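You operate a simulated robot arm through the tools that you are given. There is no shell and no other tool.

You run a simulated two-armed robot. Do the job below in one go: nothing can be reset, and whatever is moved stays where it is left.

TASK
The cap on the pink bottle sits loose: press it home.
Fine: use the press; slide out again, bottle back in the blue tray; leave the other bottles.

The check looks at the end state, three seconds after you hand in, the way a careful person would. Anything else that was tipped, shoved, dropped, spilled or broken makes it a failure. A push-on lid holds only when it is set on centred and level and pressed home; a screw cap is set on level and turned clockwise until tight.

THE ROBOT
Two 7-joint arms with fingered hands on one trunk that stands fixed in place. Base frame: the origin is at the foot of the trunk, x ahead of it, y to its left, z up; the work surface is at about z = 770. Units: mm, rad, N and s.
The left shoulder is at [70, 162, 1246], the right one opposite. With the tool pointing down near the work surface each hand reaches from about 100 to 800 mm from the base axis, measured 20 degrees to its own side. Payload 4 kg a hand.
Tool frame (each hand has its own): the origin (TCP) lies between the finger pads and is the grasp point; the fingertips stand 26 mm ahead of it; z points along the fingers, y is the line along which they close. The gripper opens to 132 mm. The gripper's body begins 73 mm behind the TCP. The gripper is a hand of 4 fingers: y runs from the thumb to the fingers, the wrist lies at [0, 0, -224] in the tool frame, and closing takes about 1.5 s.
Orientation is told as [roll, pitch, yaw] about the base's x, y, z axes, in that order, counted from this pose: with the fingers straight down and closing along the base's y, the tool's x points along the base's -x, its y along +y and its z along -z.

THE INTERFACE
- The arms move only by the tool send_rows. It takes "left_deltas", "right_deltas" or both (then of equal length, played together; a hand with none holds still); each is a list of rows, each a list of 7 numbers: the turn, a rotation vector about the base's x, y, z in rad, then the shift along the base's x, y, z in mm, then the closure, from 0 (fully open) to 1 (shut). In form: [[wx, wy, wz, tx, ty, tz, jaw], ...]. A call has 1 to 20 rows; each row is the pose to reach, as a shift and turn from the pose commanded when the call began. Rows are played at 5 a second. More than 50 mm and 0.15 rad between two rows, or a gripper value outside its range, and nothing of the call is played. Where a pose cannot be reached the arm comes as near as it can. A force on the tool above 40 N (or 10 N above the force at the start of the call, whichever is more), or a blocked arm, ends the call early, and 0.2 s more pass. The fingers move at their own pace (about 45 mm/s each) and stop on an object; they squeeze with about 34 N. The grip force told is the motor's: it shows also when the fingers shut on nothing. Time passes only in rows, and 0.2 s behind the last, so rows that repeat a pose let the fingers close. The reply holds the time, the measured pose of the TCP, the force on the tool along the base axes, the opening and the grip force, in the units named above and with some noise, with the torque about the TCP (base axes, N m) and any sound that the robot's microphone picked up, and new pictures: "show" is both (left out), scene, wrist or none (wrist: the cameras of the hands that moved).
- Cameras (640 x 400 px; columns grow to the right, rows downward): "scene" is now at [123.5, -50.5, 1480.6]; the picture's right is [-0.57, -0.82, 0.00], its down [-0.45, 0.31, -0.84] and it looks along [0.69, -0.48, -0.54] (base axes); focal length 338 px, centre (320, 200). "left" rides on the left gripper at [-73, 6, -94] in its tool frame; the picture's right is [-0.08, -1.00, 0.00], its down [0.78, -0.06, -0.62] and it looks along [0.62, -0.05, 0.79] (tool axes); focal length 230 px, centre (320, 200). "right" rides on the right gripper at [73, 6, -94] in its tool frame; the picture's right is [-0.08, 1.00, 0.00], its down [-0.78, -0.06, -0.62] and it looks along [-0.61, -0.05, 0.79] (tool axes); focal length 230 px, centre (320, 200). There is no depth. A picture from a camera that has moved, and an enlarged one, comes with that camera's place and axes in the base frame and with its lens.
- lift_body(by): slides the trunk up (or, below 0, down) by that many mm; the arms and the scene camera ride with it, the base frame stays. It gives what a move gives, with no picture.
- preshape(shape, hand): the hand has 4 fingers and takes this shape, open, in about a second: jaw (thumb against the fingers, like two jaws); tri (thumb and two fingers); tip (a fingertip pinch); poke (one finger out to press); point (the index stretched); flat (the hand flat); cup (the hand cupped); fist (a fist). The gripper value then closes the fingers along that shape, each until it touches; the sizes above hold for jaw. It gives what a move gives, with no picture.
- turn_head(pan, tilt): turns the head with the scene camera to pan (to the left, within 1.501 rad either way) and tilt (down, from -0.506 to 1.204), counted from straight ahead of the robot. It gives what a move gives, and a new picture of the scene camera.
- inspect(camera, box): a new picture of the part [left, top, right, bottom] of that camera's present view, enlarged. No time passes.
- close_job(): hands the job in; it is judged then, once.

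Nothing tells you positions but the pictures and the camera data. Unless the task says otherwise, let go and move clear before handing in.

The tools are called after "Request:" by a JSON object that holds its "name" and its "arguments". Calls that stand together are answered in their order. send_rows: Moves the arms, as the interface text tells. Its arguments: {"type":"object","properties":{"left_deltas":{"type":"array","items":{"type":"array","items":{"type":"number"}}},"right_deltas":{"type":"array","items":{"type":"array","items":{"type":"number"}}},"show":{"type":"string","enum":["both","scene","wrist","none"]}},"required":[]} The other tools are called the same way: lift_body (by) slides the trunk up or down; preshape (shape, hand) gives the hand a shape; turn_head (pan, tilt) turns the head that bears the scene camera; inspect (camera, box) takes an enlarged picture of a part of a camera's view; close_job () hands the job in.

At the start:

```text
clock: 0.0
left_ee_pos: [475.6, -93.6, 1256.9]
left_ee_rot: [0.001, -0.001, 0.001]
left_contact_force: [-0.3, 0.8, 0.9]
left_moment: [0.01, 0.02, 0.0]
left_grip_width: 131.8
left_gripper_force: 0.0
left_shape: jaw
right_ee_pos: [383.9, -528.2, 1200.2]
right_ee_rot: [0.0, 0.0, -0.001]
right_contact_force: [0.2, 0.1, -0.2]
right_moment: [0.04, -0.04, 0.01]
right_grip_width: 131.5
right_gripper_force: 0.0
right_shape: jaw
trunk travel left (down, up): [-725.0, 215.0]
head pan, tilt: [-0.606, 0.572]
```

scene: 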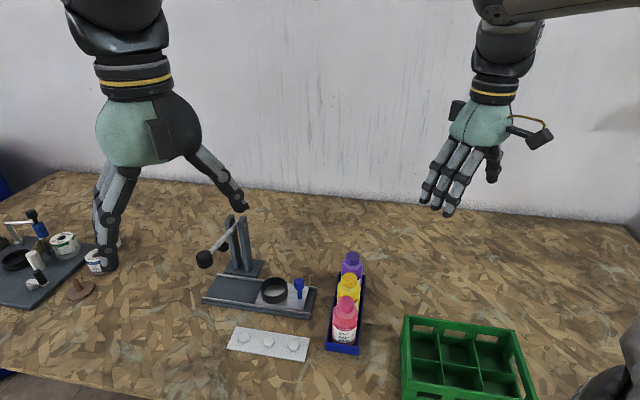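
right: 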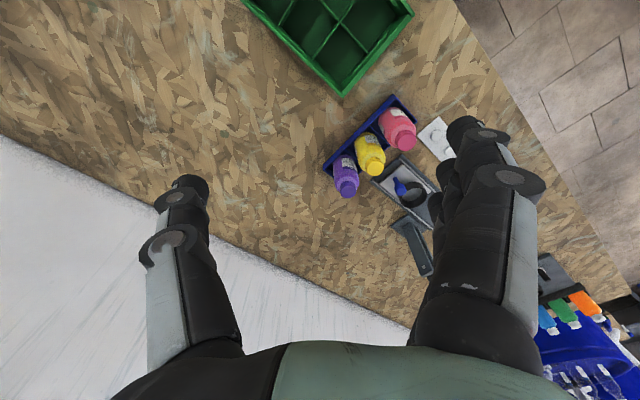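
left: 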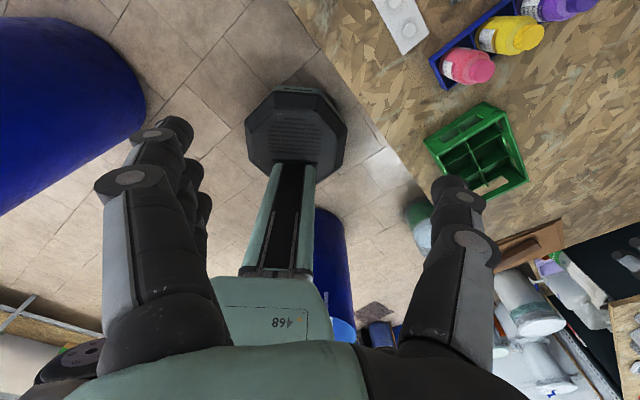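

I see a lever press in the middle, a blue tray with pink, yellow and purple bottles, and a green crate. I'll enlarge the views before planning anything.

Request:
{"name": "inspect", "arguments": {"camera": "scene", "box": [180, 200, 380, 370]}}

Request:
{"name": "inspect", "arguments": {"camera": "right", "box": [310, 80, 490, 280]}}

Request:
{"name": "inspect", "arguments": {"camera": "left", "box": [370, 0, 640, 180]}}

```text
2.35 times, centred on (280, 285) of scene
camera zoom: at [123.5, -50.5, 1480.6], right [-0.57, -0.82, 0.0], down [-0.45, 0.31, -0.84], along [0.69, -0.48, -0.54], focal length 796 px, centre (414, 0)
```

zoom: 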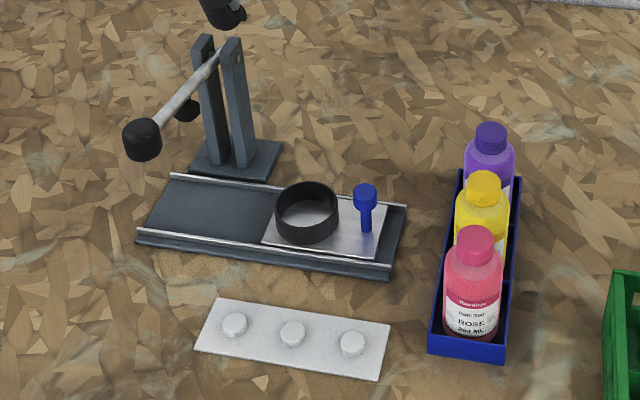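

```text
2.00 times, centred on (400, 180) of right
camera zoom: at [311.2, -523.0, 1293.2], right [0.08, 1.0, 0.0], down [0.78, -0.06, 0.62], along [0.61, -0.05, -0.79], focal length 460 px, centre (160, 240)
```

zoom: 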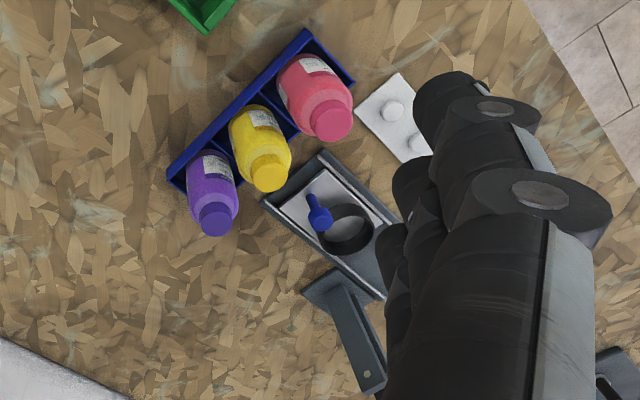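

```text
2.22 times, centred on (505, 90) of left
camera zoom: at [548.8, -88.3, 1349.0], right [0.08, -1.0, 0.0], down [-0.78, -0.06, 0.62], along [-0.62, -0.05, -0.79], focal length 511 px, centre (-91, 444)
```

zoom: 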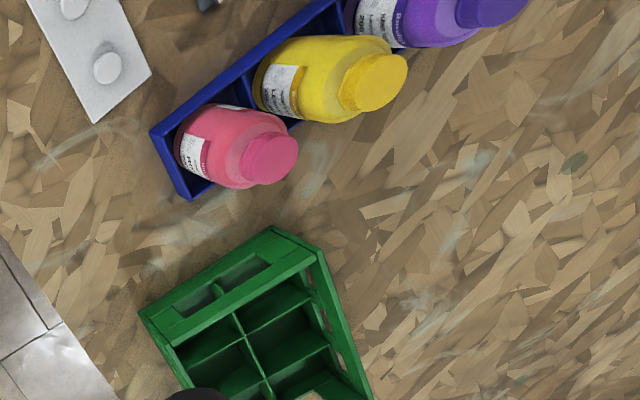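

The track runs diagonally away from the pink bottle at about (498, -378), with the ring holder near (688, -298) and the press at the far-left end. I'll move the left hand aside and bring the right wrist camera over the press for a second view.

Request:
{"name": "send_rows", "arguments": {"left_deltas": [[0, 0, 0, 0, 40, 0, 0], [0, 0, 0, 0, 80, 0, 0], [0, 0, 0, 0, 120, 0, 0], [0, 0, 0, 0, 160, 0, 0], [0, 0, 0, 0, 200, 0, 0], [0, 0, 0, 0, 240, 0, 0]], "right_deltas": [[0, 0, 0, 0, 40, 0, 0], [0, 0, 0, 0, 80, 0, 0], [0, 0, 0, 0, 120, 0, 0], [0, 0, 0, 0, 160, 0, 0], [0, 0, 0, 0, 200, 0, 0], [0, 0, 0, 0, 240, 0, 0]], "show": "both"}}

```text
clock: 1.4
left_ee_pos: [475.4, 148.8, 1256.4]
left_ee_rot: [-0.003, 0.0, -0.002]
left_contact_force: [-0.4, 1.0, 0.3]
left_moment: [-0.06, -0.01, -0.01]
left_grip_width: 132.1
left_gripper_force: 0.0
left_shape: jaw
right_ee_pos: [384.0, -284.8, 1201.4]
right_ee_rot: [-0.001, 0.001, -0.001]
right_contact_force: [0.1, -0.2, 0.4]
right_moment: [-0.04, -0.01, -0.03]
right_grip_width: 132.2
right_gripper_force: 0.0
right_shape: jaw
trunk travel left (down, up): [-725.0, 215.0]
head pan, tilt: [-0.606, 0.572]
camera scene: at [123.5, -46.9, 1480.7], right [-0.57, -0.82, 0.0], down [-0.45, 0.31, -0.84], along [0.69, -0.48, -0.54], focal length 338 px, centre (320, 200)
camera right: at [310.8, -279.8, 1294.9], right [0.08, 1.0, 0.0], down [0.78, -0.06, 0.62], along [0.61, -0.05, -0.79], focal length 230 px, centre (320, 200)
camera left: at [548.7, 155.2, 1348.9], right [0.08, -1.0, 0.0], down [-0.78, -0.06, 0.62], along [-0.62, -0.05, -0.79], focal length 230 px, centre (320, 200)
```

scene: 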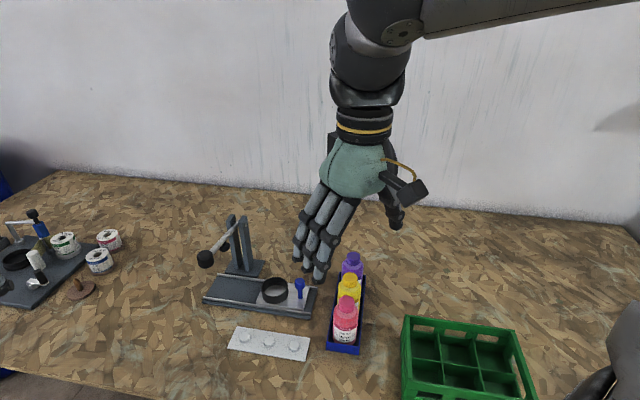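
right: 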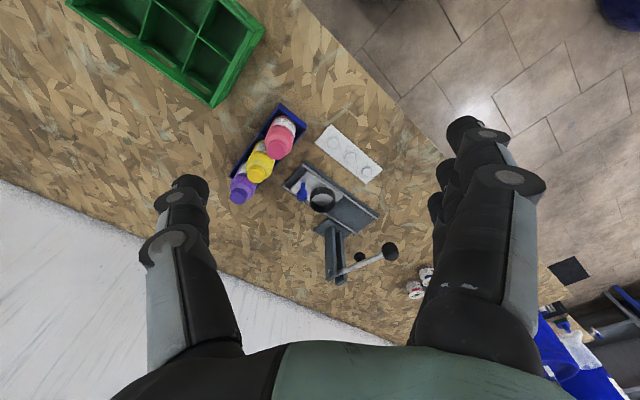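
left: 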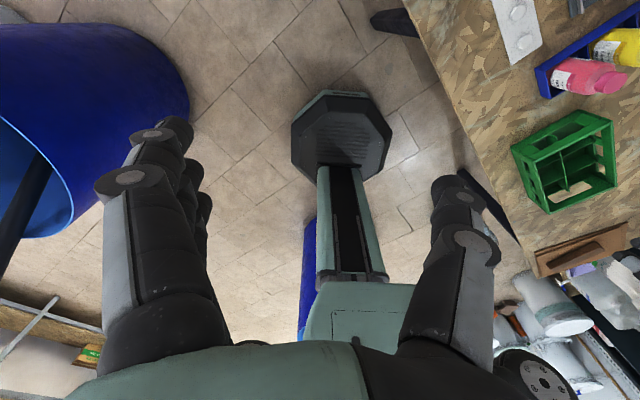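

The press with its posts, lever and knob is now visible between the right hand's fingers. I'll enlarge both views.

Request:
{"name": "inspect", "arguments": {"camera": "right", "box": [220, 100, 430, 300]}}

Request:
{"name": "inspect", "arguments": {"camera": "scene", "box": [190, 200, 330, 320]}}

```text
2.00 times, centred on (325, 200) of right
camera zoom: at [310.8, -279.8, 1294.9], right [0.08, 1.0, 0.0], down [0.78, -0.06, 0.62], along [0.61, -0.05, -0.79], focal length 460 px, centre (310, 200)
```

zoom: 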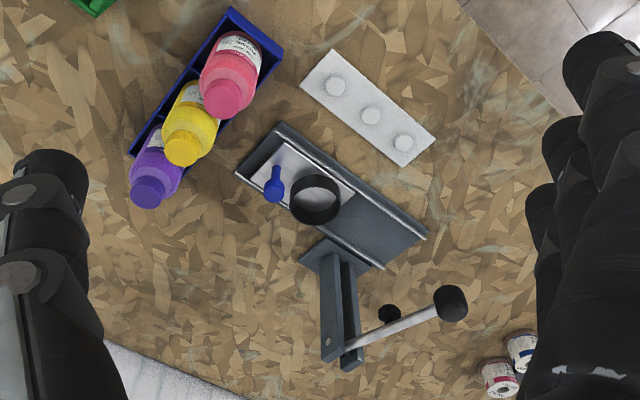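

```text
3.33 times, centred on (260, 260) of scene
camera zoom: at [123.5, -46.9, 1480.7], right [-0.57, -0.82, 0.0], down [-0.45, 0.31, -0.84], along [0.69, -0.48, -0.54], focal length 1128 px, centre (520, 0)
```

zoom: 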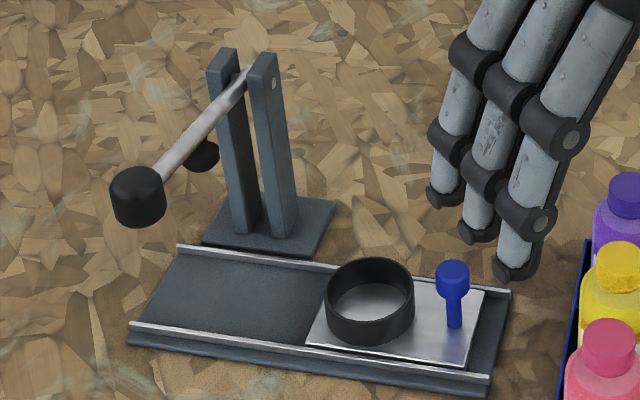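

From the two views I put the knob at about (721, -157, 968), the ram at (784, -219, ~920), the ring at (695, -302) and the slide handle at (649, -349). The pink cap top is at about (498, -378, 903). Next I'll hover the right hand above the pink bottle, turned slightly so the thumb misses the yellow one.

Request:
{"name": "send_rows", "arguments": {"right_deltas": [[0, 0, -0.03, 19, -15, -25, 0], [0, 0, -0.07, 38, -31, -50, 0], [0, 0, -0.1, 57, -46, -75, 0], [0, 0, -0.13, 76, -62, -100, 0], [0, 0, -0.17, 95, -78, -125, 0], [0, 0, -0.2, 114, -93, -150, 0], [0, 0, -0.2, 114, -93, -150, 0]], "show": "both"}}

```text
clock: 3.0
left_ee_pos: [474.2, 144.7, 1256.9]
left_ee_rot: [-0.001, 0.0, 0.0]
left_contact_force: [0.4, -0.3, -0.4]
left_moment: [0.03, 0.02, 0.04]
left_grip_width: 131.7
left_gripper_force: 0.0
left_shape: jaw
right_ee_pos: [497.9, -380.8, 1049.4]
right_ee_rot: [-0.001, 0.001, -0.2]
right_contact_force: [-0.1, -0.3, 0.5]
right_moment: [-0.02, -0.03, 0.0]
right_grip_width: 131.9
right_gripper_force: 0.1
right_shape: jaw
trunk travel left (down, up): [-725.0, 215.0]
head pan, tilt: [-0.606, 0.572]
camera scene: at [122.9, -50.1, 1480.7], right [-0.57, -0.82, 0.0], down [-0.44, 0.31, -0.84], along [0.69, -0.48, -0.54], focal length 338 px, centre (320, 200)
camera right: at [427.4, -361.2, 1142.7], right [0.27, 0.96, 0.0], down [0.76, -0.22, 0.62], along [0.59, -0.17, -0.79], focal length 230 px, centre (320, 200)
```

scene: 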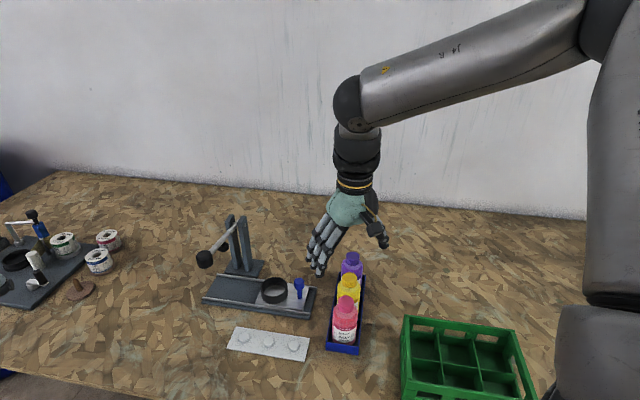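
right: 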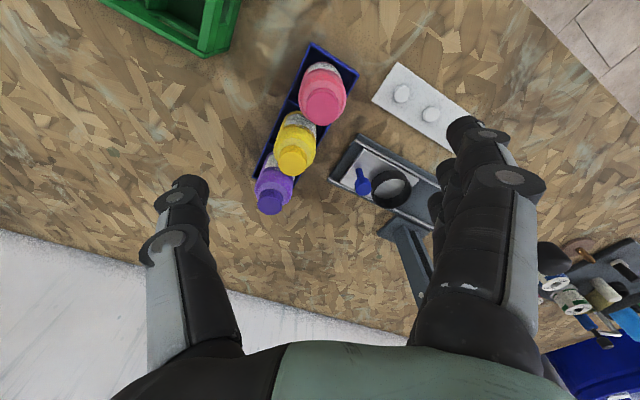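

The hand hovers well above the tray. I'll enlarge the bottle in both views to refine its position and height and to check whether the cap is level.

Request:
{"name": "inspect", "arguments": {"camera": "right", "box": [240, 30, 400, 130]}}

Request:
{"name": "inspect", "arguments": {"camera": "scene", "box": [312, 240, 376, 360]}}

Request:
{"name": "inspect", "arguments": {"camera": "scene", "box": [190, 210, 330, 320]}}

```text
4.00 times, centred on (320, 80) of right
camera zoom: at [427.4, -361.2, 1142.7], right [0.27, 0.96, 0.0], down [0.76, -0.22, 0.62], along [0.59, -0.17, -0.79], focal length 920 px, centre (320, 680)
```

zoom: 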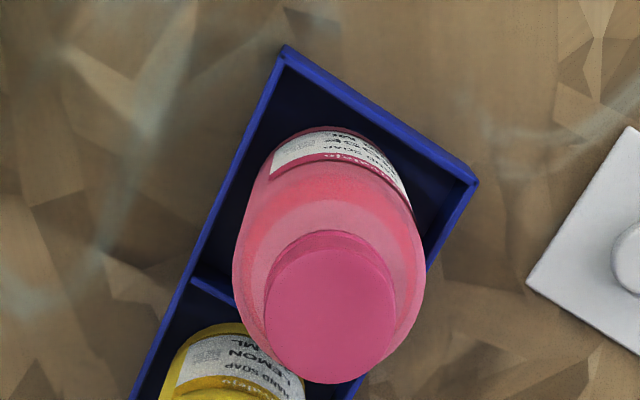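

```text
3.33 times, centred on (344, 300) of scene
camera zoom: at [122.9, -50.1, 1480.7], right [-0.57, -0.82, 0.0], down [-0.44, 0.31, -0.84], along [0.69, -0.48, -0.54], focal length 1128 px, centre (240, -133)
```

zoom: 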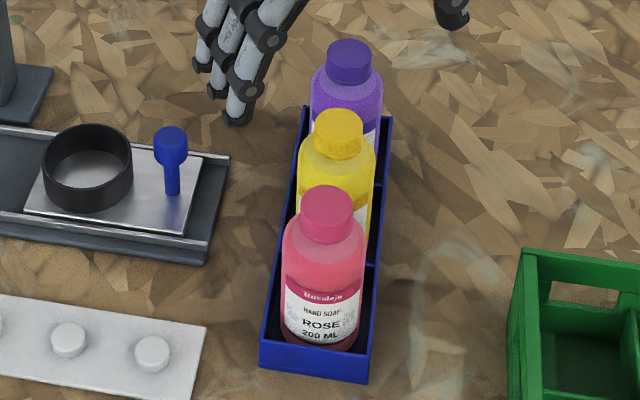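

```text
3.64 times, centred on (260, 265) of scene
camera zoom: at [122.9, -50.1, 1480.7], right [-0.57, -0.82, 0.0], down [-0.44, 0.31, -0.84], along [0.69, -0.48, -0.54], focal length 1231 px, centre (538, -36)
```

zoom: 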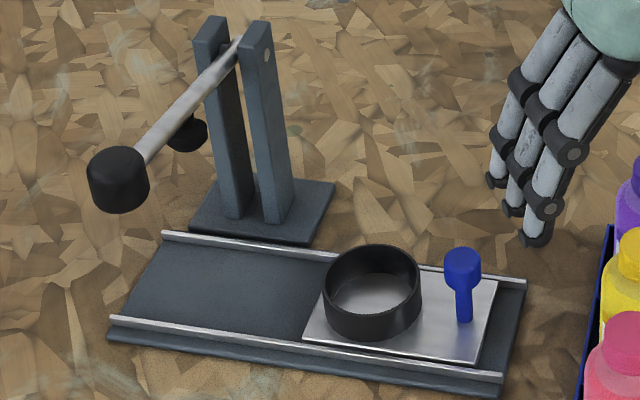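

The pink cap looks level, with its top at about (498.5, -379, 900) and a body about 58 mm across with its shoulder near z = 846. I'll go down to just above the cap and check centring with the wrist camera.

Request:
{"name": "send_rows", "arguments": {"right_deltas": [[0, 0, 0, 0, 0, -35, 0], [0, 0, 0, 0, 1, -70, 0], [0, 0, 0, 0.5, 2, -105, 0], [0, 0, 0, 0.5, 2, -105, 0]], "show": "both"}}

Request:
{"name": "inspect", "arguments": {"camera": "right", "box": [200, 60, 440, 260]}}

Request:
{"name": "inspect", "arguments": {"camera": "scene", "box": [280, 220, 400, 360]}}

```text
clock: 4.0
left_ee_pos: [474.3, 144.4, 1257.7]
left_ee_rot: [0.0, 0.001, 0.002]
left_contact_force: [-0.6, 0.8, 0.0]
left_moment: [-0.01, -0.02, 0.02]
left_grip_width: 131.8
left_gripper_force: 0.1
left_shape: jaw
right_ee_pos: [499.1, -379.2, 943.9]
right_ee_rot: [-0.001, 0.0, -0.201]
right_contact_force: [0.8, -0.5, 1.3]
right_moment: [-0.02, -0.01, 0.01]
right_grip_width: 132.1
right_gripper_force: 0.1
right_shape: jaw
trunk travel left (down, up): [-725.0, 215.0]
head pan, tilt: [-0.606, 0.572]
camera scene: at [123.4, -50.4, 1480.6], right [-0.57, -0.82, 0.0], down [-0.45, 0.31, -0.84], along [0.69, -0.48, -0.54], focal length 338 px, centre (320, 200)
camera right: at [428.2, -359.6, 1037.1], right [0.27, 0.96, 0.0], down [0.76, -0.22, 0.62], along [0.59, -0.17, -0.79], focal length 230 px, centre (320, 200)
```

scene: 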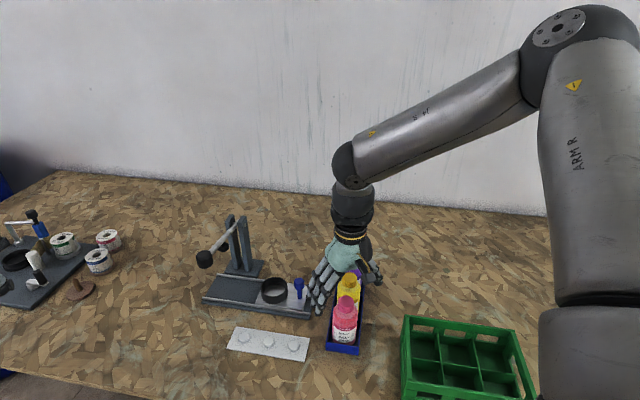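
right: 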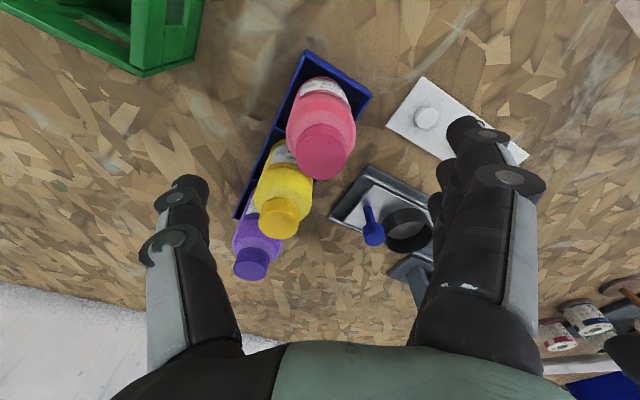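

```text
2.00 times, centred on (320, 160) of right
camera zoom: at [428.2, -359.6, 1037.1], right [0.27, 0.96, 0.0], down [0.76, -0.22, 0.62], along [0.59, -0.17, -0.79], focal length 460 px, centre (320, 280)
```

zoom: 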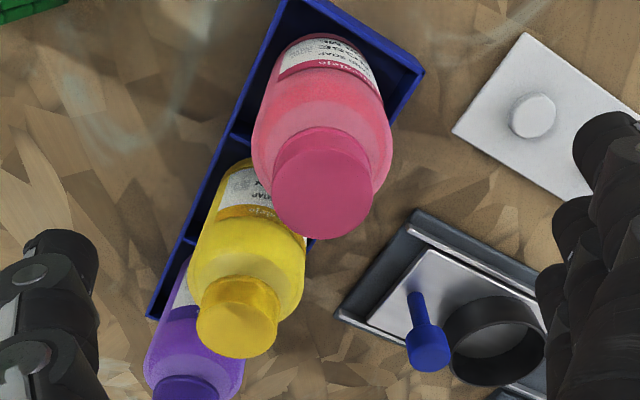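

```text
2.86 times, centred on (340, 290) of scene
camera zoom: at [123.4, -50.4, 1480.6], right [-0.57, -0.82, 0.0], down [-0.45, 0.31, -0.84], along [0.69, -0.48, -0.54], focal length 967 px, centre (263, -57)
```

zoom: 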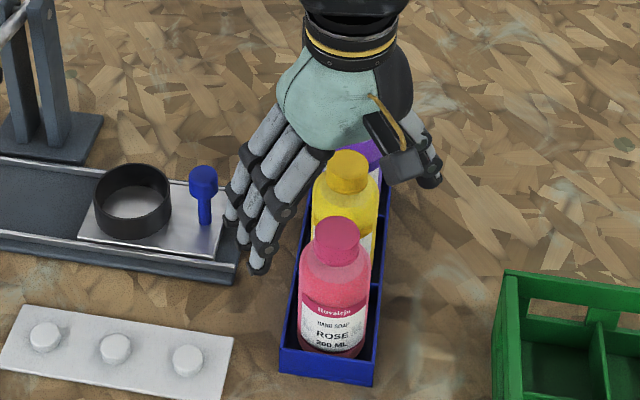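

The cap sits at about (497, -378, 900), so the hand is centred over the bottle. I'll descend to TCP z ≈ 840 with the hand open and then look before closing.

Request:
{"name": "send_rows", "arguments": {"right_deltas": [[0, 0, 0, -1, 0.5, -30, 0], [0, 0, 0, -1, 0.5, -60, 0], [0, 0, 0, -1, 0.5, -85, 0], [0, 0, 0, -1, 0.5, -104, 0], [0, 0, 0, -1, 0.5, -104, 0]], "show": "both"}}

Request:
{"name": "inspect", "arguments": {"camera": "scene", "box": [280, 220, 400, 360]}}

```text
clock: 5.2
left_ee_pos: [474.0, 145.8, 1256.5]
left_ee_rot: [0.001, 0.001, 0.001]
left_contact_force: [-0.1, 0.2, 0.9]
left_moment: [0.02, -0.01, -0.03]
left_grip_width: 131.9
left_gripper_force: 0.1
left_shape: jaw
right_ee_pos: [497.4, -376.7, 841.1]
right_ee_rot: [0.0, 0.002, -0.201]
right_contact_force: [0.2, -0.8, 0.8]
right_moment: [0.02, 0.01, 0.02]
right_grip_width: 131.9
right_gripper_force: 0.1
right_shape: jaw
trunk travel left (down, up): [-725.0, 215.0]
head pan, tilt: [-0.606, 0.572]
camera scene: at [123.2, -50.2, 1480.6], right [-0.57, -0.82, 0.0], down [-0.45, 0.31, -0.84], along [0.69, -0.48, -0.54], focal length 338 px, centre (320, 200)
camera right: at [426.9, -358.6, 933.6], right [0.27, 0.96, 0.0], down [0.76, -0.22, 0.62], along [0.59, -0.17, -0.79], focal length 230 px, centre (320, 200)
```

scene: 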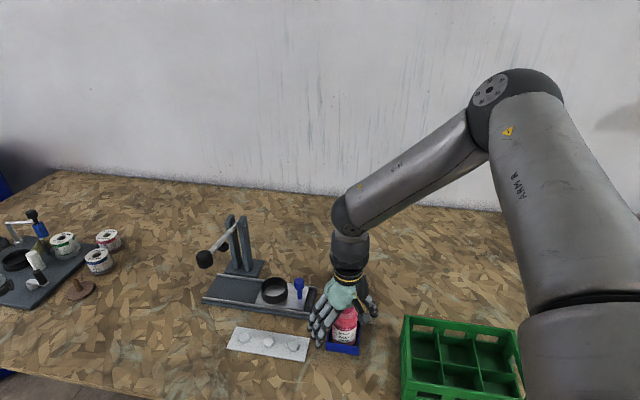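
right: 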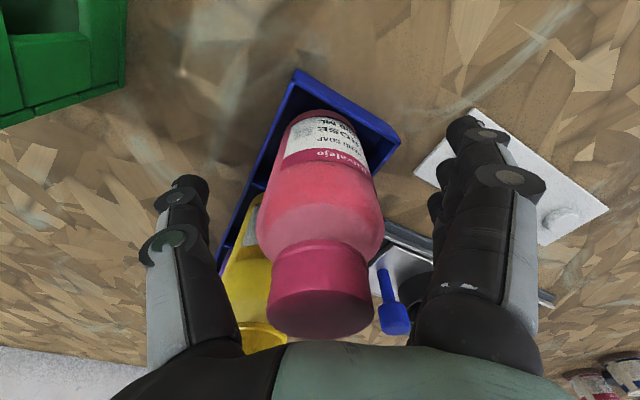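

```text
2.86 times, centred on (340, 290) of scene
camera zoom: at [123.2, -50.2, 1480.6], right [-0.57, -0.82, 0.0], down [-0.45, 0.31, -0.84], along [0.69, -0.48, -0.54], focal length 967 px, centre (263, -57)
```

zoom: 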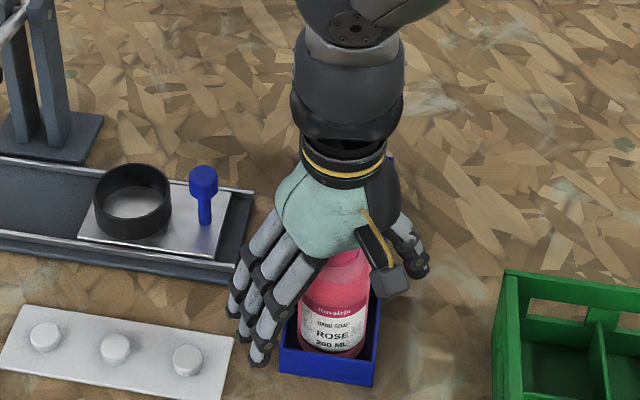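

The open hand straddles the bottle with no contact force. I'll close on the body now.

Request:
{"name": "send_rows", "arguments": {"right_deltas": [[0, 0, 0, 0, 0, 0, 0.3], [0, 0, 0, 0, 0, 0, 0.5], [0, 0, 0, 0, 0, 0, 0.6], [0, 0, 0, 0, 0, 0, 0.7], [0, 0, 0, 0, 0, 0, 0.75], [0, 0, 0, 0, 0, 0, 0.75], [0, 0, 0, 0, 0, 0, 0.75], [0, 0, 0, 0, 0, 0, 0.75]], "show": "both"}}

Request:
{"name": "inspect", "arguments": {"camera": "scene", "box": [280, 220, 400, 360]}}

```text
clock: 7.0
left_ee_pos: [473.7, 146.7, 1256.3]
left_ee_rot: [0.0, 0.0, 0.001]
left_contact_force: [1.1, -0.1, -0.2]
left_moment: [-0.02, 0.0, 0.01]
left_grip_width: 131.9
left_gripper_force: 0.0
left_shape: jaw
right_ee_pos: [496.0, -379.2, 839.5]
right_ee_rot: [0.001, 0.0, -0.2]
right_contact_force: [0.3, -0.3, 0.5]
right_moment: [0.01, 0.0, -0.03]
right_grip_width: 42.4
right_gripper_force: 34.3
right_shape: jaw
trunk travel left (down, up): [-725.0, 215.0]
head pan, tilt: [-0.606, 0.572]
camera scene: at [123.8, -50.5, 1480.6], right [-0.57, -0.82, 0.0], down [-0.45, 0.31, -0.84], along [0.69, -0.48, -0.54], focal length 338 px, centre (320, 200)
camera right: at [427.1, -358.8, 933.5], right [0.27, 0.96, 0.0], down [0.76, -0.22, 0.62], along [0.59, -0.17, -0.79], focal length 230 px, centre (320, 200)
```

scene: 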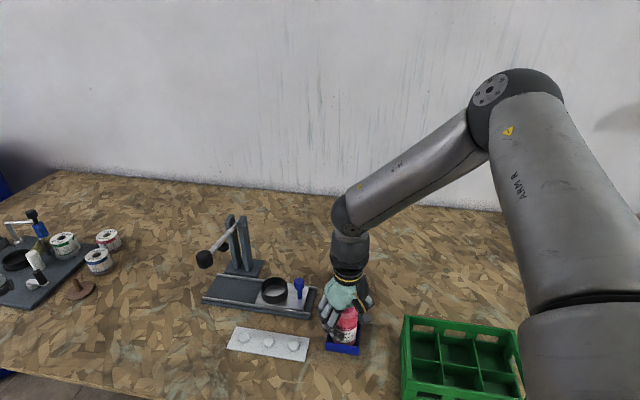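
right: 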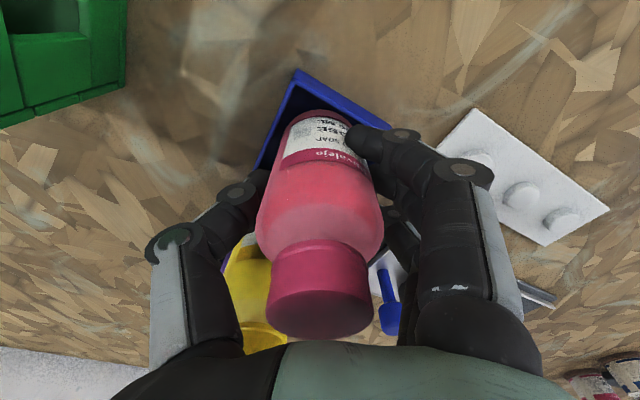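

```text
2.86 times, centred on (340, 290) of scene
camera zoom: at [123.8, -50.5, 1480.6], right [-0.57, -0.82, 0.0], down [-0.45, 0.31, -0.84], along [0.69, -0.48, -0.54], focal length 967 px, centre (263, -57)
```

zoom: 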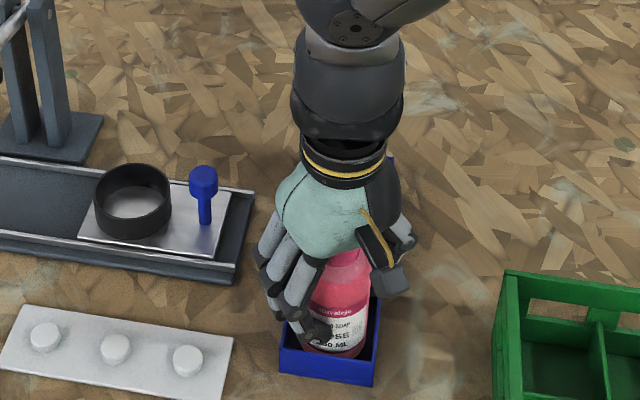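

The grip force is 34 N and the bottle hasn't shifted visibly. I'll lift slowly and check that it rises level.

Request:
{"name": "send_rows", "arguments": {"right_deltas": [[0, 0, 0, 0, 0, 4, 0.75], [0, 0, 0, 0, 0, 10, 0.75], [0, 0, 0, 0, 0, 18, 0.75], [0, 0, 0, 0, 0, 27, 0.75], [0, 0, 0, 0, 0, 35, 0.75], [0, 0, 0, 0, 0, 40, 0.75], [0, 0, 0, 0, 0, 40, 0.75]], "show": "both"}}

Request:
{"name": "inspect", "arguments": {"camera": "scene", "box": [280, 220, 400, 360]}}

```text
clock: 8.6
left_ee_pos: [474.6, 145.5, 1256.2]
left_ee_rot: [0.0, 0.0, 0.0]
left_contact_force: [-0.8, 0.3, 0.2]
left_moment: [0.02, 0.0, 0.03]
left_grip_width: 132.0
left_gripper_force: 0.1
left_shape: jaw
right_ee_pos: [497.7, -378.6, 880.9]
right_ee_rot: [0.001, -0.001, -0.201]
right_contact_force: [0.0, -0.3, -2.4]
right_moment: [0.01, 0.0, 0.0]
right_grip_width: 42.6
right_gripper_force: 34.7
right_shape: jaw
trunk travel left (down, up): [-725.0, 215.0]
head pan, tilt: [-0.606, 0.572]
camera scene: at [123.9, -50.7, 1480.6], right [-0.57, -0.82, 0.0], down [-0.45, 0.31, -0.84], along [0.69, -0.48, -0.54], focal length 338 px, centre (320, 200)
camera right: at [427.2, -359.2, 973.9], right [0.27, 0.96, 0.0], down [0.76, -0.22, 0.62], along [0.59, -0.17, -0.79], focal length 230 px, centre (320, 200)
```

scene: 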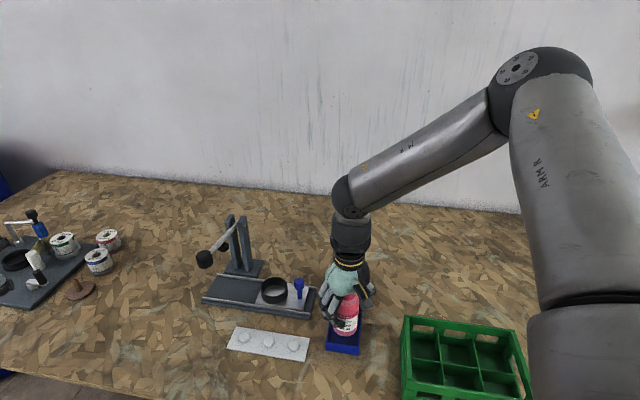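
right: 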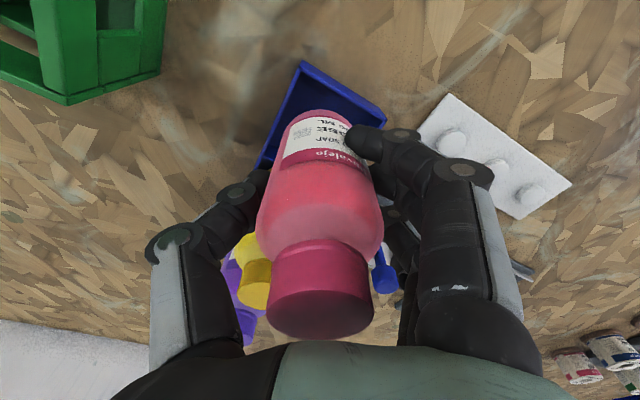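

```text
2.86 times, centred on (340, 290) of scene
camera zoom: at [123.9, -50.7, 1480.6], right [-0.57, -0.82, 0.0], down [-0.45, 0.31, -0.84], along [0.69, -0.48, -0.54], focal length 967 px, centre (263, -57)
```

zoom: 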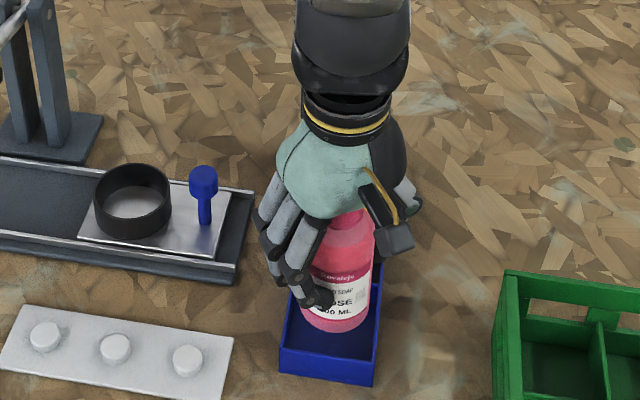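

The bottle came up level with the cap still on. Before carrying it over, I'll zoom in on the ring and slide plate to locate them more precisely.

Request:
{"name": "inspect", "arguments": {"camera": "scene", "box": [240, 265, 320, 315]}}

Request:
{"name": "inspect", "arguments": {"camera": "scene", "box": [190, 210, 270, 260]}}

```text
8.00 times, centred on (280, 290) of scene
camera zoom: at [123.9, -50.7, 1480.6], right [-0.57, -0.82, 0.0], down [-0.45, 0.31, -0.84], along [0.69, -0.48, -0.54], focal length 2708 px, centre (640, -520)
```

zoom: 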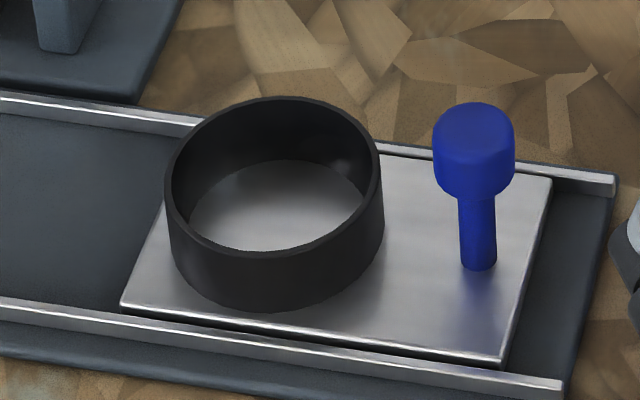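

```text
8.00 times, centred on (230, 235) of scene
camera zoom: at [123.9, -50.7, 1480.6], right [-0.57, -0.82, 0.0], down [-0.45, 0.31, -0.84], along [0.69, -0.48, -0.54], focal length 2708 px, centre (1040, -80)
```

zoom: 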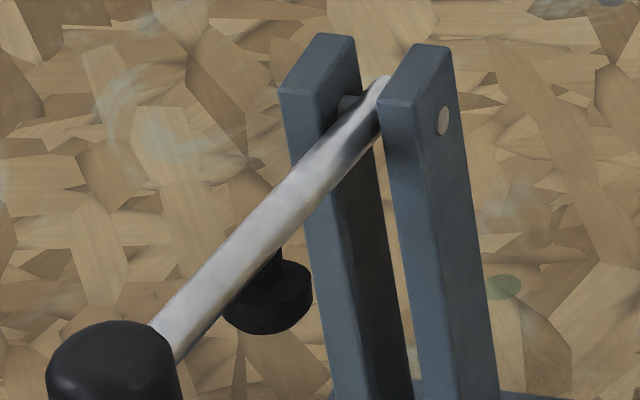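

The ring is about 66 mm inside and 21 mm tall, centred near (701, -304.5), with the plate at z ≈ 785. I'll lift further, carry the bottle slowly over the ring, and turn to yaw +0.3 so the fingers stay clear of the handle and ram.

Request:
{"name": "send_rows", "arguments": {"right_deltas": [[0, 0, 0, 0, 0, 12, 0.75], [0, 0, 0, 0, 0, 30, 0.75], [0, 0, 0, 0, 0, 50, 0.75], [0, 0, 0.02, 8, 3, 65, 0.75], [0, 0, 0.06, 25, 9, 72, 0.75], [0, 0, 0.11, 47, 17, 75, 0.75], [0, 0, 0.17, 70, 25.5, 75, 0.75], [0, 0, 0.23, 93, 34, 75, 0.75], [0, 0, 0.29, 116, 42, 75, 0.75], [0, 0, 0.35, 139, 51, 75, 0.75], [0, 0, 0.4, 160, 58, 75, 0.75], [0, 0, 0.45, 178, 65, 75, 0.75], [0, 0, 0.48, 192, 70, 75, 0.75], [0, 0, 0.5, 200, 73, 75, 0.75], [0, 0, 0.5, 203, 74, 75, 0.75], [0, 0, 0.5, 203, 74, 75, 0.75]], "show": "both"}}

Request:
{"name": "inspect", "arguments": {"camera": "scene", "box": [210, 220, 350, 320]}}

```text
clock: 12.0
left_ee_pos: [475.4, 145.7, 1257.4]
left_ee_rot: [0.001, 0.001, 0.0]
left_contact_force: [1.0, 0.6, -0.1]
left_moment: [0.02, -0.01, -0.03]
left_grip_width: 131.8
left_gripper_force: 0.1
left_shape: jaw
right_ee_pos: [627.5, -329.0, 975.0]
right_ee_rot: [-0.001, -0.004, 0.3]
right_contact_force: [-1.0, 0.3, -2.3]
right_moment: [0.0, -0.03, -0.03]
right_grip_width: 42.5
right_gripper_force: 34.5
right_shape: jaw
right hand out of reach, approached as far as the arm can: row 10, 11, 12, 13, 14, 15, 16
trunk travel left (down, up): [-725.0, 215.0]
head pan, tilt: [-0.606, 0.572]
camera scene: at [123.9, -50.5, 1480.6], right [-0.57, -0.82, 0.0], down [-0.45, 0.31, -0.84], along [0.69, -0.48, -0.54], focal length 338 px, centre (320, 200)
camera right: at [557.1, -346.0, 1068.1], right [-0.22, 0.98, 0.0], down [0.77, 0.17, 0.62], along [0.6, 0.14, -0.79], focal length 230 px, centre (320, 200)
```

scene: 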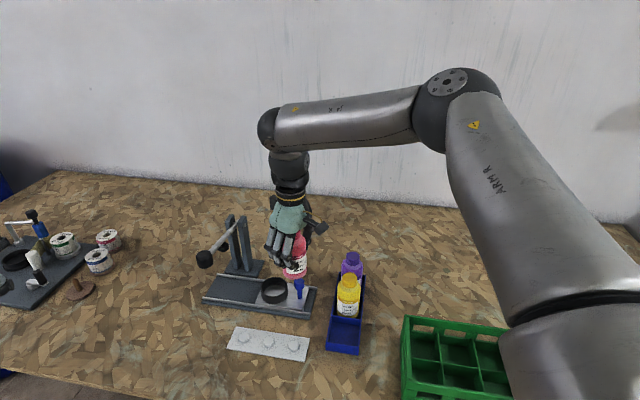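
right: 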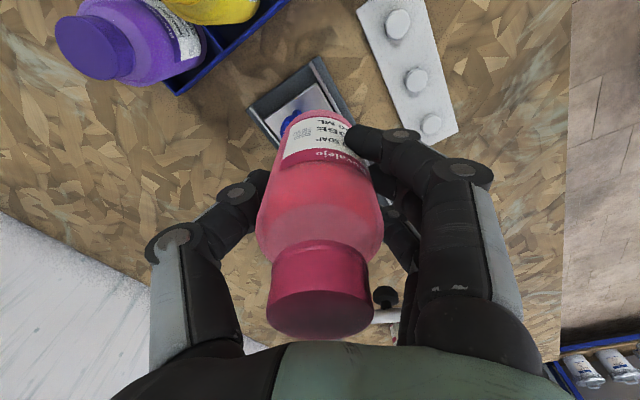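

```text
4.00 times, centred on (280, 270) of scene
camera zoom: at [123.9, -50.5, 1480.6], right [-0.57, -0.82, 0.0], down [-0.45, 0.31, -0.84], along [0.69, -0.48, -0.54], focal length 1354 px, centre (480, -80)
```

zoom: 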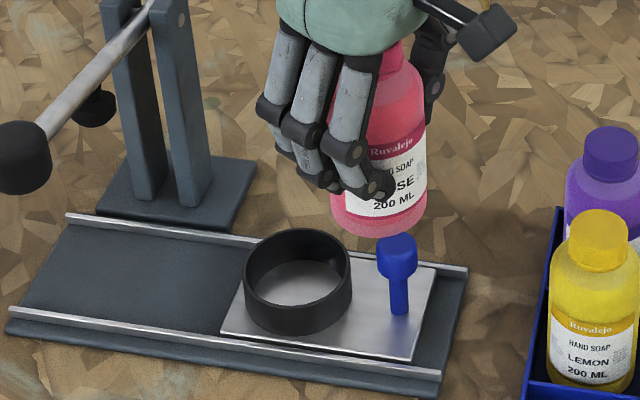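

The arm ran out of reach at (627, -329, 975), which is a wrist limit at this height. The bottle is still held safely. I'll ease back, raise the trunk so the hand works lower relative to the shoulder, and then continue.

Request:
{"name": "send_rows", "arguments": {"right_deltas": [[0, 0, 0, -12, -4, 4, 0.75], [0, 0, 0, -24, -8, 8, 0.75], [0, 0, 0, -36, -13, 12, 0.75], [0, 0, 0, -48, -17, 16, 0.75], [0, 0, 0, -60, -21, 20, 0.75], [0, 0, 0, -73, -25, 20, 0.75]], "show": "none"}}

```text
clock: 13.4
left_ee_pos: [474.8, 144.2, 1257.4]
left_ee_rot: [0.0, 0.001, -0.002]
left_contact_force: [-0.4, -0.1, -0.3]
left_moment: [0.01, 0.0, 0.0]
left_grip_width: 131.8
left_gripper_force: 0.0
left_shape: jaw
right_ee_pos: [555.8, -355.7, 995.9]
right_ee_rot: [0.001, 0.001, 0.301]
right_contact_force: [-0.8, 0.4, -2.5]
right_moment: [0.02, -0.04, -0.01]
right_grip_width: 42.6
right_gripper_force: 33.8
right_shape: jaw
trunk travel left (down, up): [-725.0, 215.0]
head pan, tilt: [-0.606, 0.572]
```

Out-of-reach commands are clipped to the pose actually reached, which is useful to know. I'm raising the trunk 150 mm now.

Request:
{"name": "lift_body", "arguments": {"by": 150}}

```text
clock: 15.2
left_ee_pos: [474.8, 146.0, 1407.3]
left_ee_rot: [-0.001, 0.0, 0.0]
left_contact_force: [0.2, 0.4, 0.7]
left_moment: [-0.03, -0.03, 0.03]
left_grip_width: 132.0
left_gripper_force: 0.0
left_shape: jaw
right_ee_pos: [556.6, -354.6, 1143.8]
right_ee_rot: [-0.001, 0.0, 0.299]
right_contact_force: [0.3, -0.4, -1.3]
right_moment: [-0.03, 0.0, 0.0]
right_grip_width: 42.6
right_gripper_force: 33.8
right_shape: jaw
trunk travel left (down, up): [-875.0, 65.0]
head pan, tilt: [-0.606, 0.572]
```

The trunk is up and the bottle is steady. I'll come down to TCP z ≈ 945 and move over the ring.

Request:
{"name": "send_rows", "arguments": {"right_deltas": [[0, 0, 0, 5, 2, -10, 0.75], [0, 0, 0, 14, 5, -30, 0.75], [0, 0, 0, 27, 9, -52, 0.75], [0, 0, 0, 41, 14, -74, 0.75], [0, 0, 0, 55, 19, -96, 0.75], [0, 0, 0, 69, 24, -118, 0.75], [0, 0, 0, 83, 29, -140, 0.75], [0, 0, 0, 97, 34, -160, 0.75], [0, 0, 0, 111, 39, -177, 0.75], [0, 0, 0, 125, 43, -190, 0.75], [0, 0, 0, 136, 47, -197, 0.75], [0, 0, 0, 144, 50, -199, 0.75], [0, 0, 0, 144, 50, -199, 0.75]], "show": "both"}}

Request:
{"name": "inspect", "arguments": {"camera": "scene", "box": [210, 250, 350, 350]}}

```text
clock: 17.9
left_ee_pos: [475.3, 146.1, 1405.8]
left_ee_rot: [0.001, 0.0, 0.0]
left_contact_force: [-0.3, 0.0, -0.3]
left_moment: [-0.01, 0.01, 0.02]
left_grip_width: 132.1
left_gripper_force: 0.0
left_shape: jaw
right_ee_pos: [592.1, -345.1, 1032.0]
right_ee_rot: [0.001, -0.003, 0.3]
right_contact_force: [0.7, 0.1, -2.3]
right_moment: [0.0, 0.0, -0.01]
right_grip_width: 42.5
right_gripper_force: 34.0
right_shape: jaw
right hand out of reach, approached as far as the arm can: row 5, 6, 7, 8, 9, 10, 11, 12, 13
trunk travel left (down, up): [-875.0, 65.0]
head pan, tilt: [-0.606, 0.572]
camera scene: at [123.9, -50.5, 1630.6], right [-0.57, -0.82, 0.0], down [-0.45, 0.31, -0.84], along [0.69, -0.48, -0.54], focal length 338 px, centre (320, 200)
camera right: at [520.8, -361.2, 1125.3], right [-0.22, 0.98, 0.0], down [0.77, 0.17, 0.62], along [0.6, 0.14, -0.79], focal length 230 px, centre (320, 200)
```

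scene: 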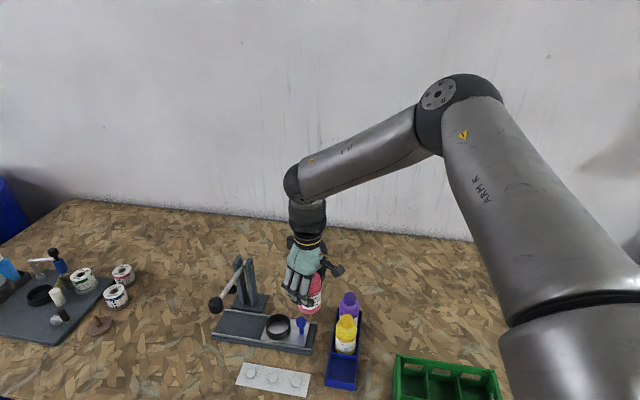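
right: 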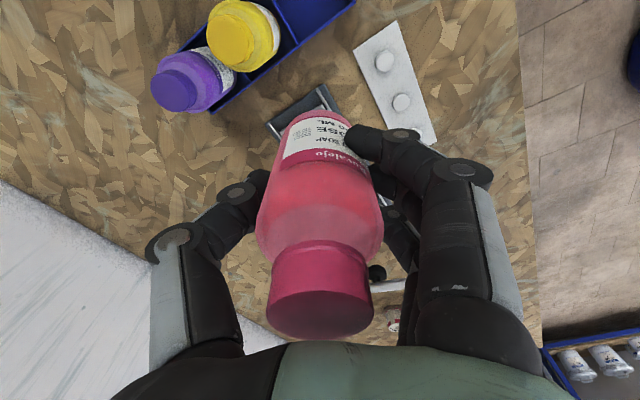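

```text
4.00 times, centred on (280, 300) of scene
camera zoom: at [123.9, -50.5, 1630.6], right [-0.57, -0.82, 0.0], down [-0.45, 0.31, -0.84], along [0.69, -0.48, -0.54], focal length 1354 px, centre (480, -200)
```

zoom: 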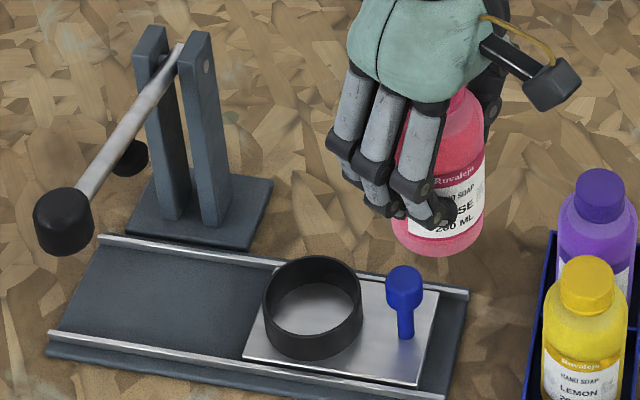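

The limit came even sooner, and the elbow is still well bent, so a wrist joint limit at yaw +0.3 is the likely cause. I'll turn back to yaw -0.2 at this safe height and try moving out again.

Request:
{"name": "send_rows", "arguments": {"right_deltas": [[0, 0, -0.08, 0, 0, 0, 0.75], [0, 0, -0.18, 0, 0, 0, 0.75], [0, 0, -0.28, 0, 0, 0, 0.75], [0, 0, -0.38, 0, 0, 0, 0.75], [0, 0, -0.48, 0, 0, 0, 0.75], [0, 0, -0.5, 8, 3, 0, 0.75], [0, 0, -0.5, 24, 9, 0, 0.75], [0, 0, -0.5, 42, 16, 0, 0.75], [0, 0, -0.5, 60, 23, 0, 0.75], [0, 0, -0.5, 78, 29, 0, 0.75], [0, 0, -0.5, 94, 35, 0, 0.75], [0, 0, -0.5, 105, 39, 0, 0.75], [0, 0, -0.5, 109, 40, 0, 0.75]], "show": "scene"}}

```text
clock: 20.8
left_ee_pos: [476.2, 145.6, 1406.9]
left_ee_rot: [0.001, 0.001, 0.0]
left_contact_force: [-0.8, 0.0, 0.5]
left_moment: [0.01, 0.04, -0.03]
left_grip_width: 131.9
left_gripper_force: 0.0
left_shape: jaw
right_ee_pos: [609.7, -336.7, 1066.9]
right_ee_rot: [0.0, -0.001, -0.202]
right_contact_force: [-0.4, -0.2, -2.4]
right_moment: [0.01, -0.01, 0.0]
right_grip_width: 42.3
right_gripper_force: 33.5
right_shape: jaw
right hand out of reach, approached as far as the arm can: row 6, 7, 8, 9, 10, 11, 12, 13
trunk travel left (down, up): [-875.0, 65.0]
head pan, tilt: [-0.606, 0.572]
camera scene: at [124.0, -50.6, 1630.6], right [-0.57, -0.82, 0.0], down [-0.45, 0.31, -0.84], along [0.69, -0.48, -0.54], focal length 338 px, centre (320, 200)
```

scene: 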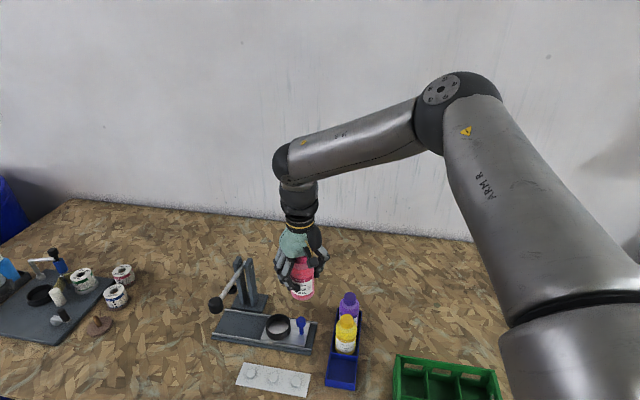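

The same stall happens again, so with the tool straight down the arm is held at a joint limit short of the ring. A tool tilted forward moves the wrist back about 150 mm, which should solve it. I'll put the bottle back in its tray cell and re-grasp it with a tilted hand, starting by retreating over the tray.

Request:
{"name": "send_rows", "arguments": {"right_deltas": [[0, 0, 0, -8, -3, 0, 0.75], [0, 0, 0, -24, -9, 0, 0.75], [0, 0, 0, -42, -16, 0, 0.75], [0, 0, 0, -60, -22, 0, 0.75], [0, 0, 0, -78, -29, 0, 0.75], [0, 0, 0, -95, -35, 0, 0.75], [0, 0, 0, -107, -40, 0, 0.75], [0, 0, 0, -112, -42, 0, 0.75], [0, 0, 0, -112, -42, 0, 0.75]], "show": "none"}}

Request:
{"name": "lift_body", "arguments": {"by": -150}}

```text
clock: 22.8
left_ee_pos: [475.4, 144.9, 1405.5]
left_ee_rot: [0.001, 0.0, 0.001]
left_contact_force: [-1.1, -0.6, 0.0]
left_moment: [-0.01, 0.01, 0.0]
left_grip_width: 132.0
left_gripper_force: 0.1
left_shape: jaw
right_ee_pos: [498.0, -380.4, 1066.6]
right_ee_rot: [0.002, 0.002, -0.2]
right_contact_force: [0.7, 0.0, -2.2]
right_moment: [-0.04, -0.01, 0.02]
right_grip_width: 42.4
right_gripper_force: 33.9
right_shape: jaw
trunk travel left (down, up): [-875.0, 65.0]
head pan, tilt: [-0.606, 0.572]
```

```text
clock: 24.5
left_ee_pos: [475.4, 146.4, 1255.9]
left_ee_rot: [0.001, -0.001, 0.002]
left_contact_force: [-0.6, -0.4, 0.1]
left_moment: [-0.01, 0.01, 0.01]
left_grip_width: 132.1
left_gripper_force: 0.1
left_shape: jaw
right_ee_pos: [499.6, -380.1, 917.1]
right_ee_rot: [0.0, 0.001, -0.201]
right_contact_force: [-0.5, -0.4, -2.4]
right_moment: [0.02, 0.0, -0.02]
right_grip_width: 42.4
right_gripper_force: 33.9
right_shape: jaw
trunk travel left (down, up): [-725.0, 215.0]
head pan, tilt: [-0.606, 0.572]
```

Back over the tray cell at z ≈ 917. I'll lower the bottle to its original height slowly and check before releasing.

Request:
{"name": "send_rows", "arguments": {"right_deltas": [[0, 0, 0, -1.5, 1.5, -10, 0.75], [0, 0, 0, -1.5, 1.5, -24, 0.75], [0, 0, 0, -1.5, 1.5, -40, 0.75], [0, 0, 0, -1.5, 1.5, -55, 0.75], [0, 0, 0, -1.5, 1.5, -66, 0.75], [0, 0, 0, -1.5, 1.5, -72, 0.75], [0, 0, 0, -1.5, 1.5, -75, 0.75], [0, 0, 0, -1.5, 1.5, -76, 0.75], [0, 0, 0, -1.5, 1.5, -76, 0.75]], "show": "both"}}

Request:
{"name": "inspect", "arguments": {"camera": "scene", "box": [300, 250, 400, 360]}}

```text
clock: 26.5
left_ee_pos: [475.0, 144.9, 1255.8]
left_ee_rot: [0.0, 0.001, 0.0]
left_contact_force: [0.4, 0.4, -0.3]
left_moment: [-0.01, 0.03, -0.01]
left_grip_width: 131.7
left_gripper_force: 0.1
left_shape: jaw
right_ee_pos: [497.8, -378.1, 841.0]
right_ee_rot: [0.0, 0.0, -0.199]
right_contact_force: [0.1, 0.0, -2.7]
right_moment: [0.03, -0.03, 0.01]
right_grip_width: 42.7
right_gripper_force: 33.7
right_shape: jaw
trunk travel left (down, up): [-725.0, 215.0]
head pan, tilt: [-0.606, 0.572]
camera scene: at [123.9, -50.6, 1480.6], right [-0.57, -0.82, 0.0], down [-0.45, 0.31, -0.84], along [0.69, -0.48, -0.54], focal length 338 px, centre (320, 200)
camera right: at [426.9, -359.4, 934.3], right [0.27, 0.96, 0.0], down [0.76, -0.22, 0.62], along [0.59, -0.17, -0.79], focal length 230 px, centre (320, 200)
```

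scene: 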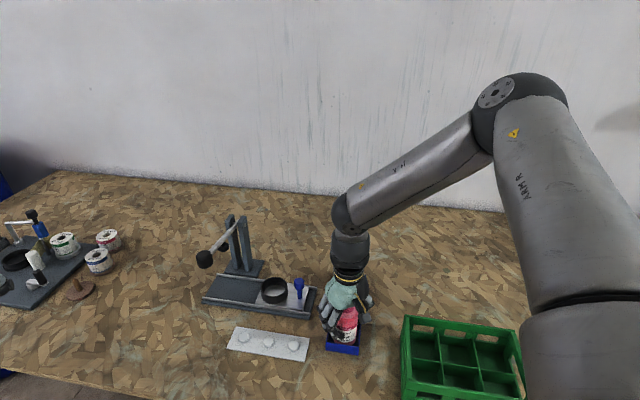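
right: 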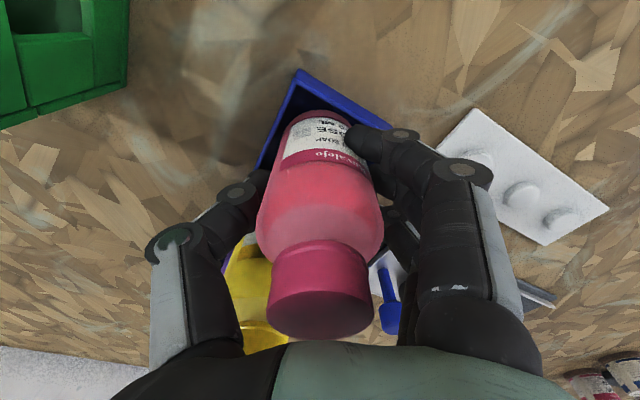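

```text
3.64 times, centred on (350, 305) of scene
camera zoom: at [123.9, -50.6, 1480.6], right [-0.57, -0.82, 0.0], down [-0.45, 0.31, -0.84], along [0.69, -0.48, -0.54], focal length 1231 px, centre (211, -182)
```

zoom: 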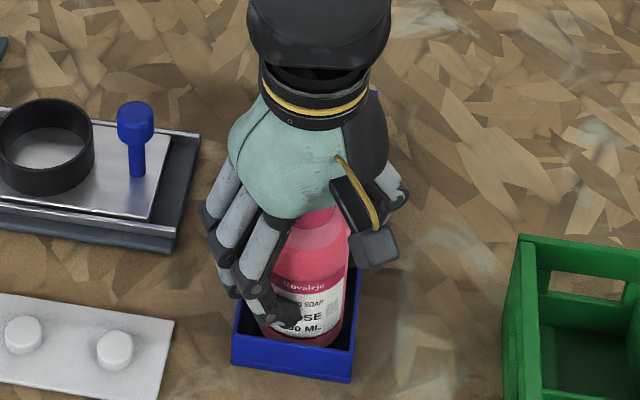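

The weight is still on the hand (about 2.7 N), so the bottle hasn't quite touched down. I'll lower a little more and watch for it to unload.

Request:
{"name": "send_rows", "arguments": {"right_deltas": [[0, 0, 0, 0, 0, -0.7, 0.75], [0, 0, 0, 0, 0, -1.4, 0.75], [0, 0, 0, 0, 0, -1.4, 0.75]], "show": "none"}}

```text
clock: 27.3
left_ee_pos: [474.4, 145.0, 1256.5]
left_ee_rot: [0.001, 0.0, 0.0]
left_contact_force: [0.7, -0.7, 0.6]
left_moment: [-0.05, 0.03, -0.01]
left_grip_width: 132.1
left_gripper_force: 0.1
left_shape: jaw
right_ee_pos: [497.1, -378.5, 839.8]
right_ee_rot: [0.001, 0.0, -0.202]
right_contact_force: [-0.7, 0.6, 2.5]
right_moment: [0.02, -0.02, 0.02]
right_grip_width: 42.1
right_gripper_force: 34.5
right_shape: jaw
trunk travel left (down, up): [-725.0, 215.0]
head pan, tilt: [-0.606, 0.572]
```

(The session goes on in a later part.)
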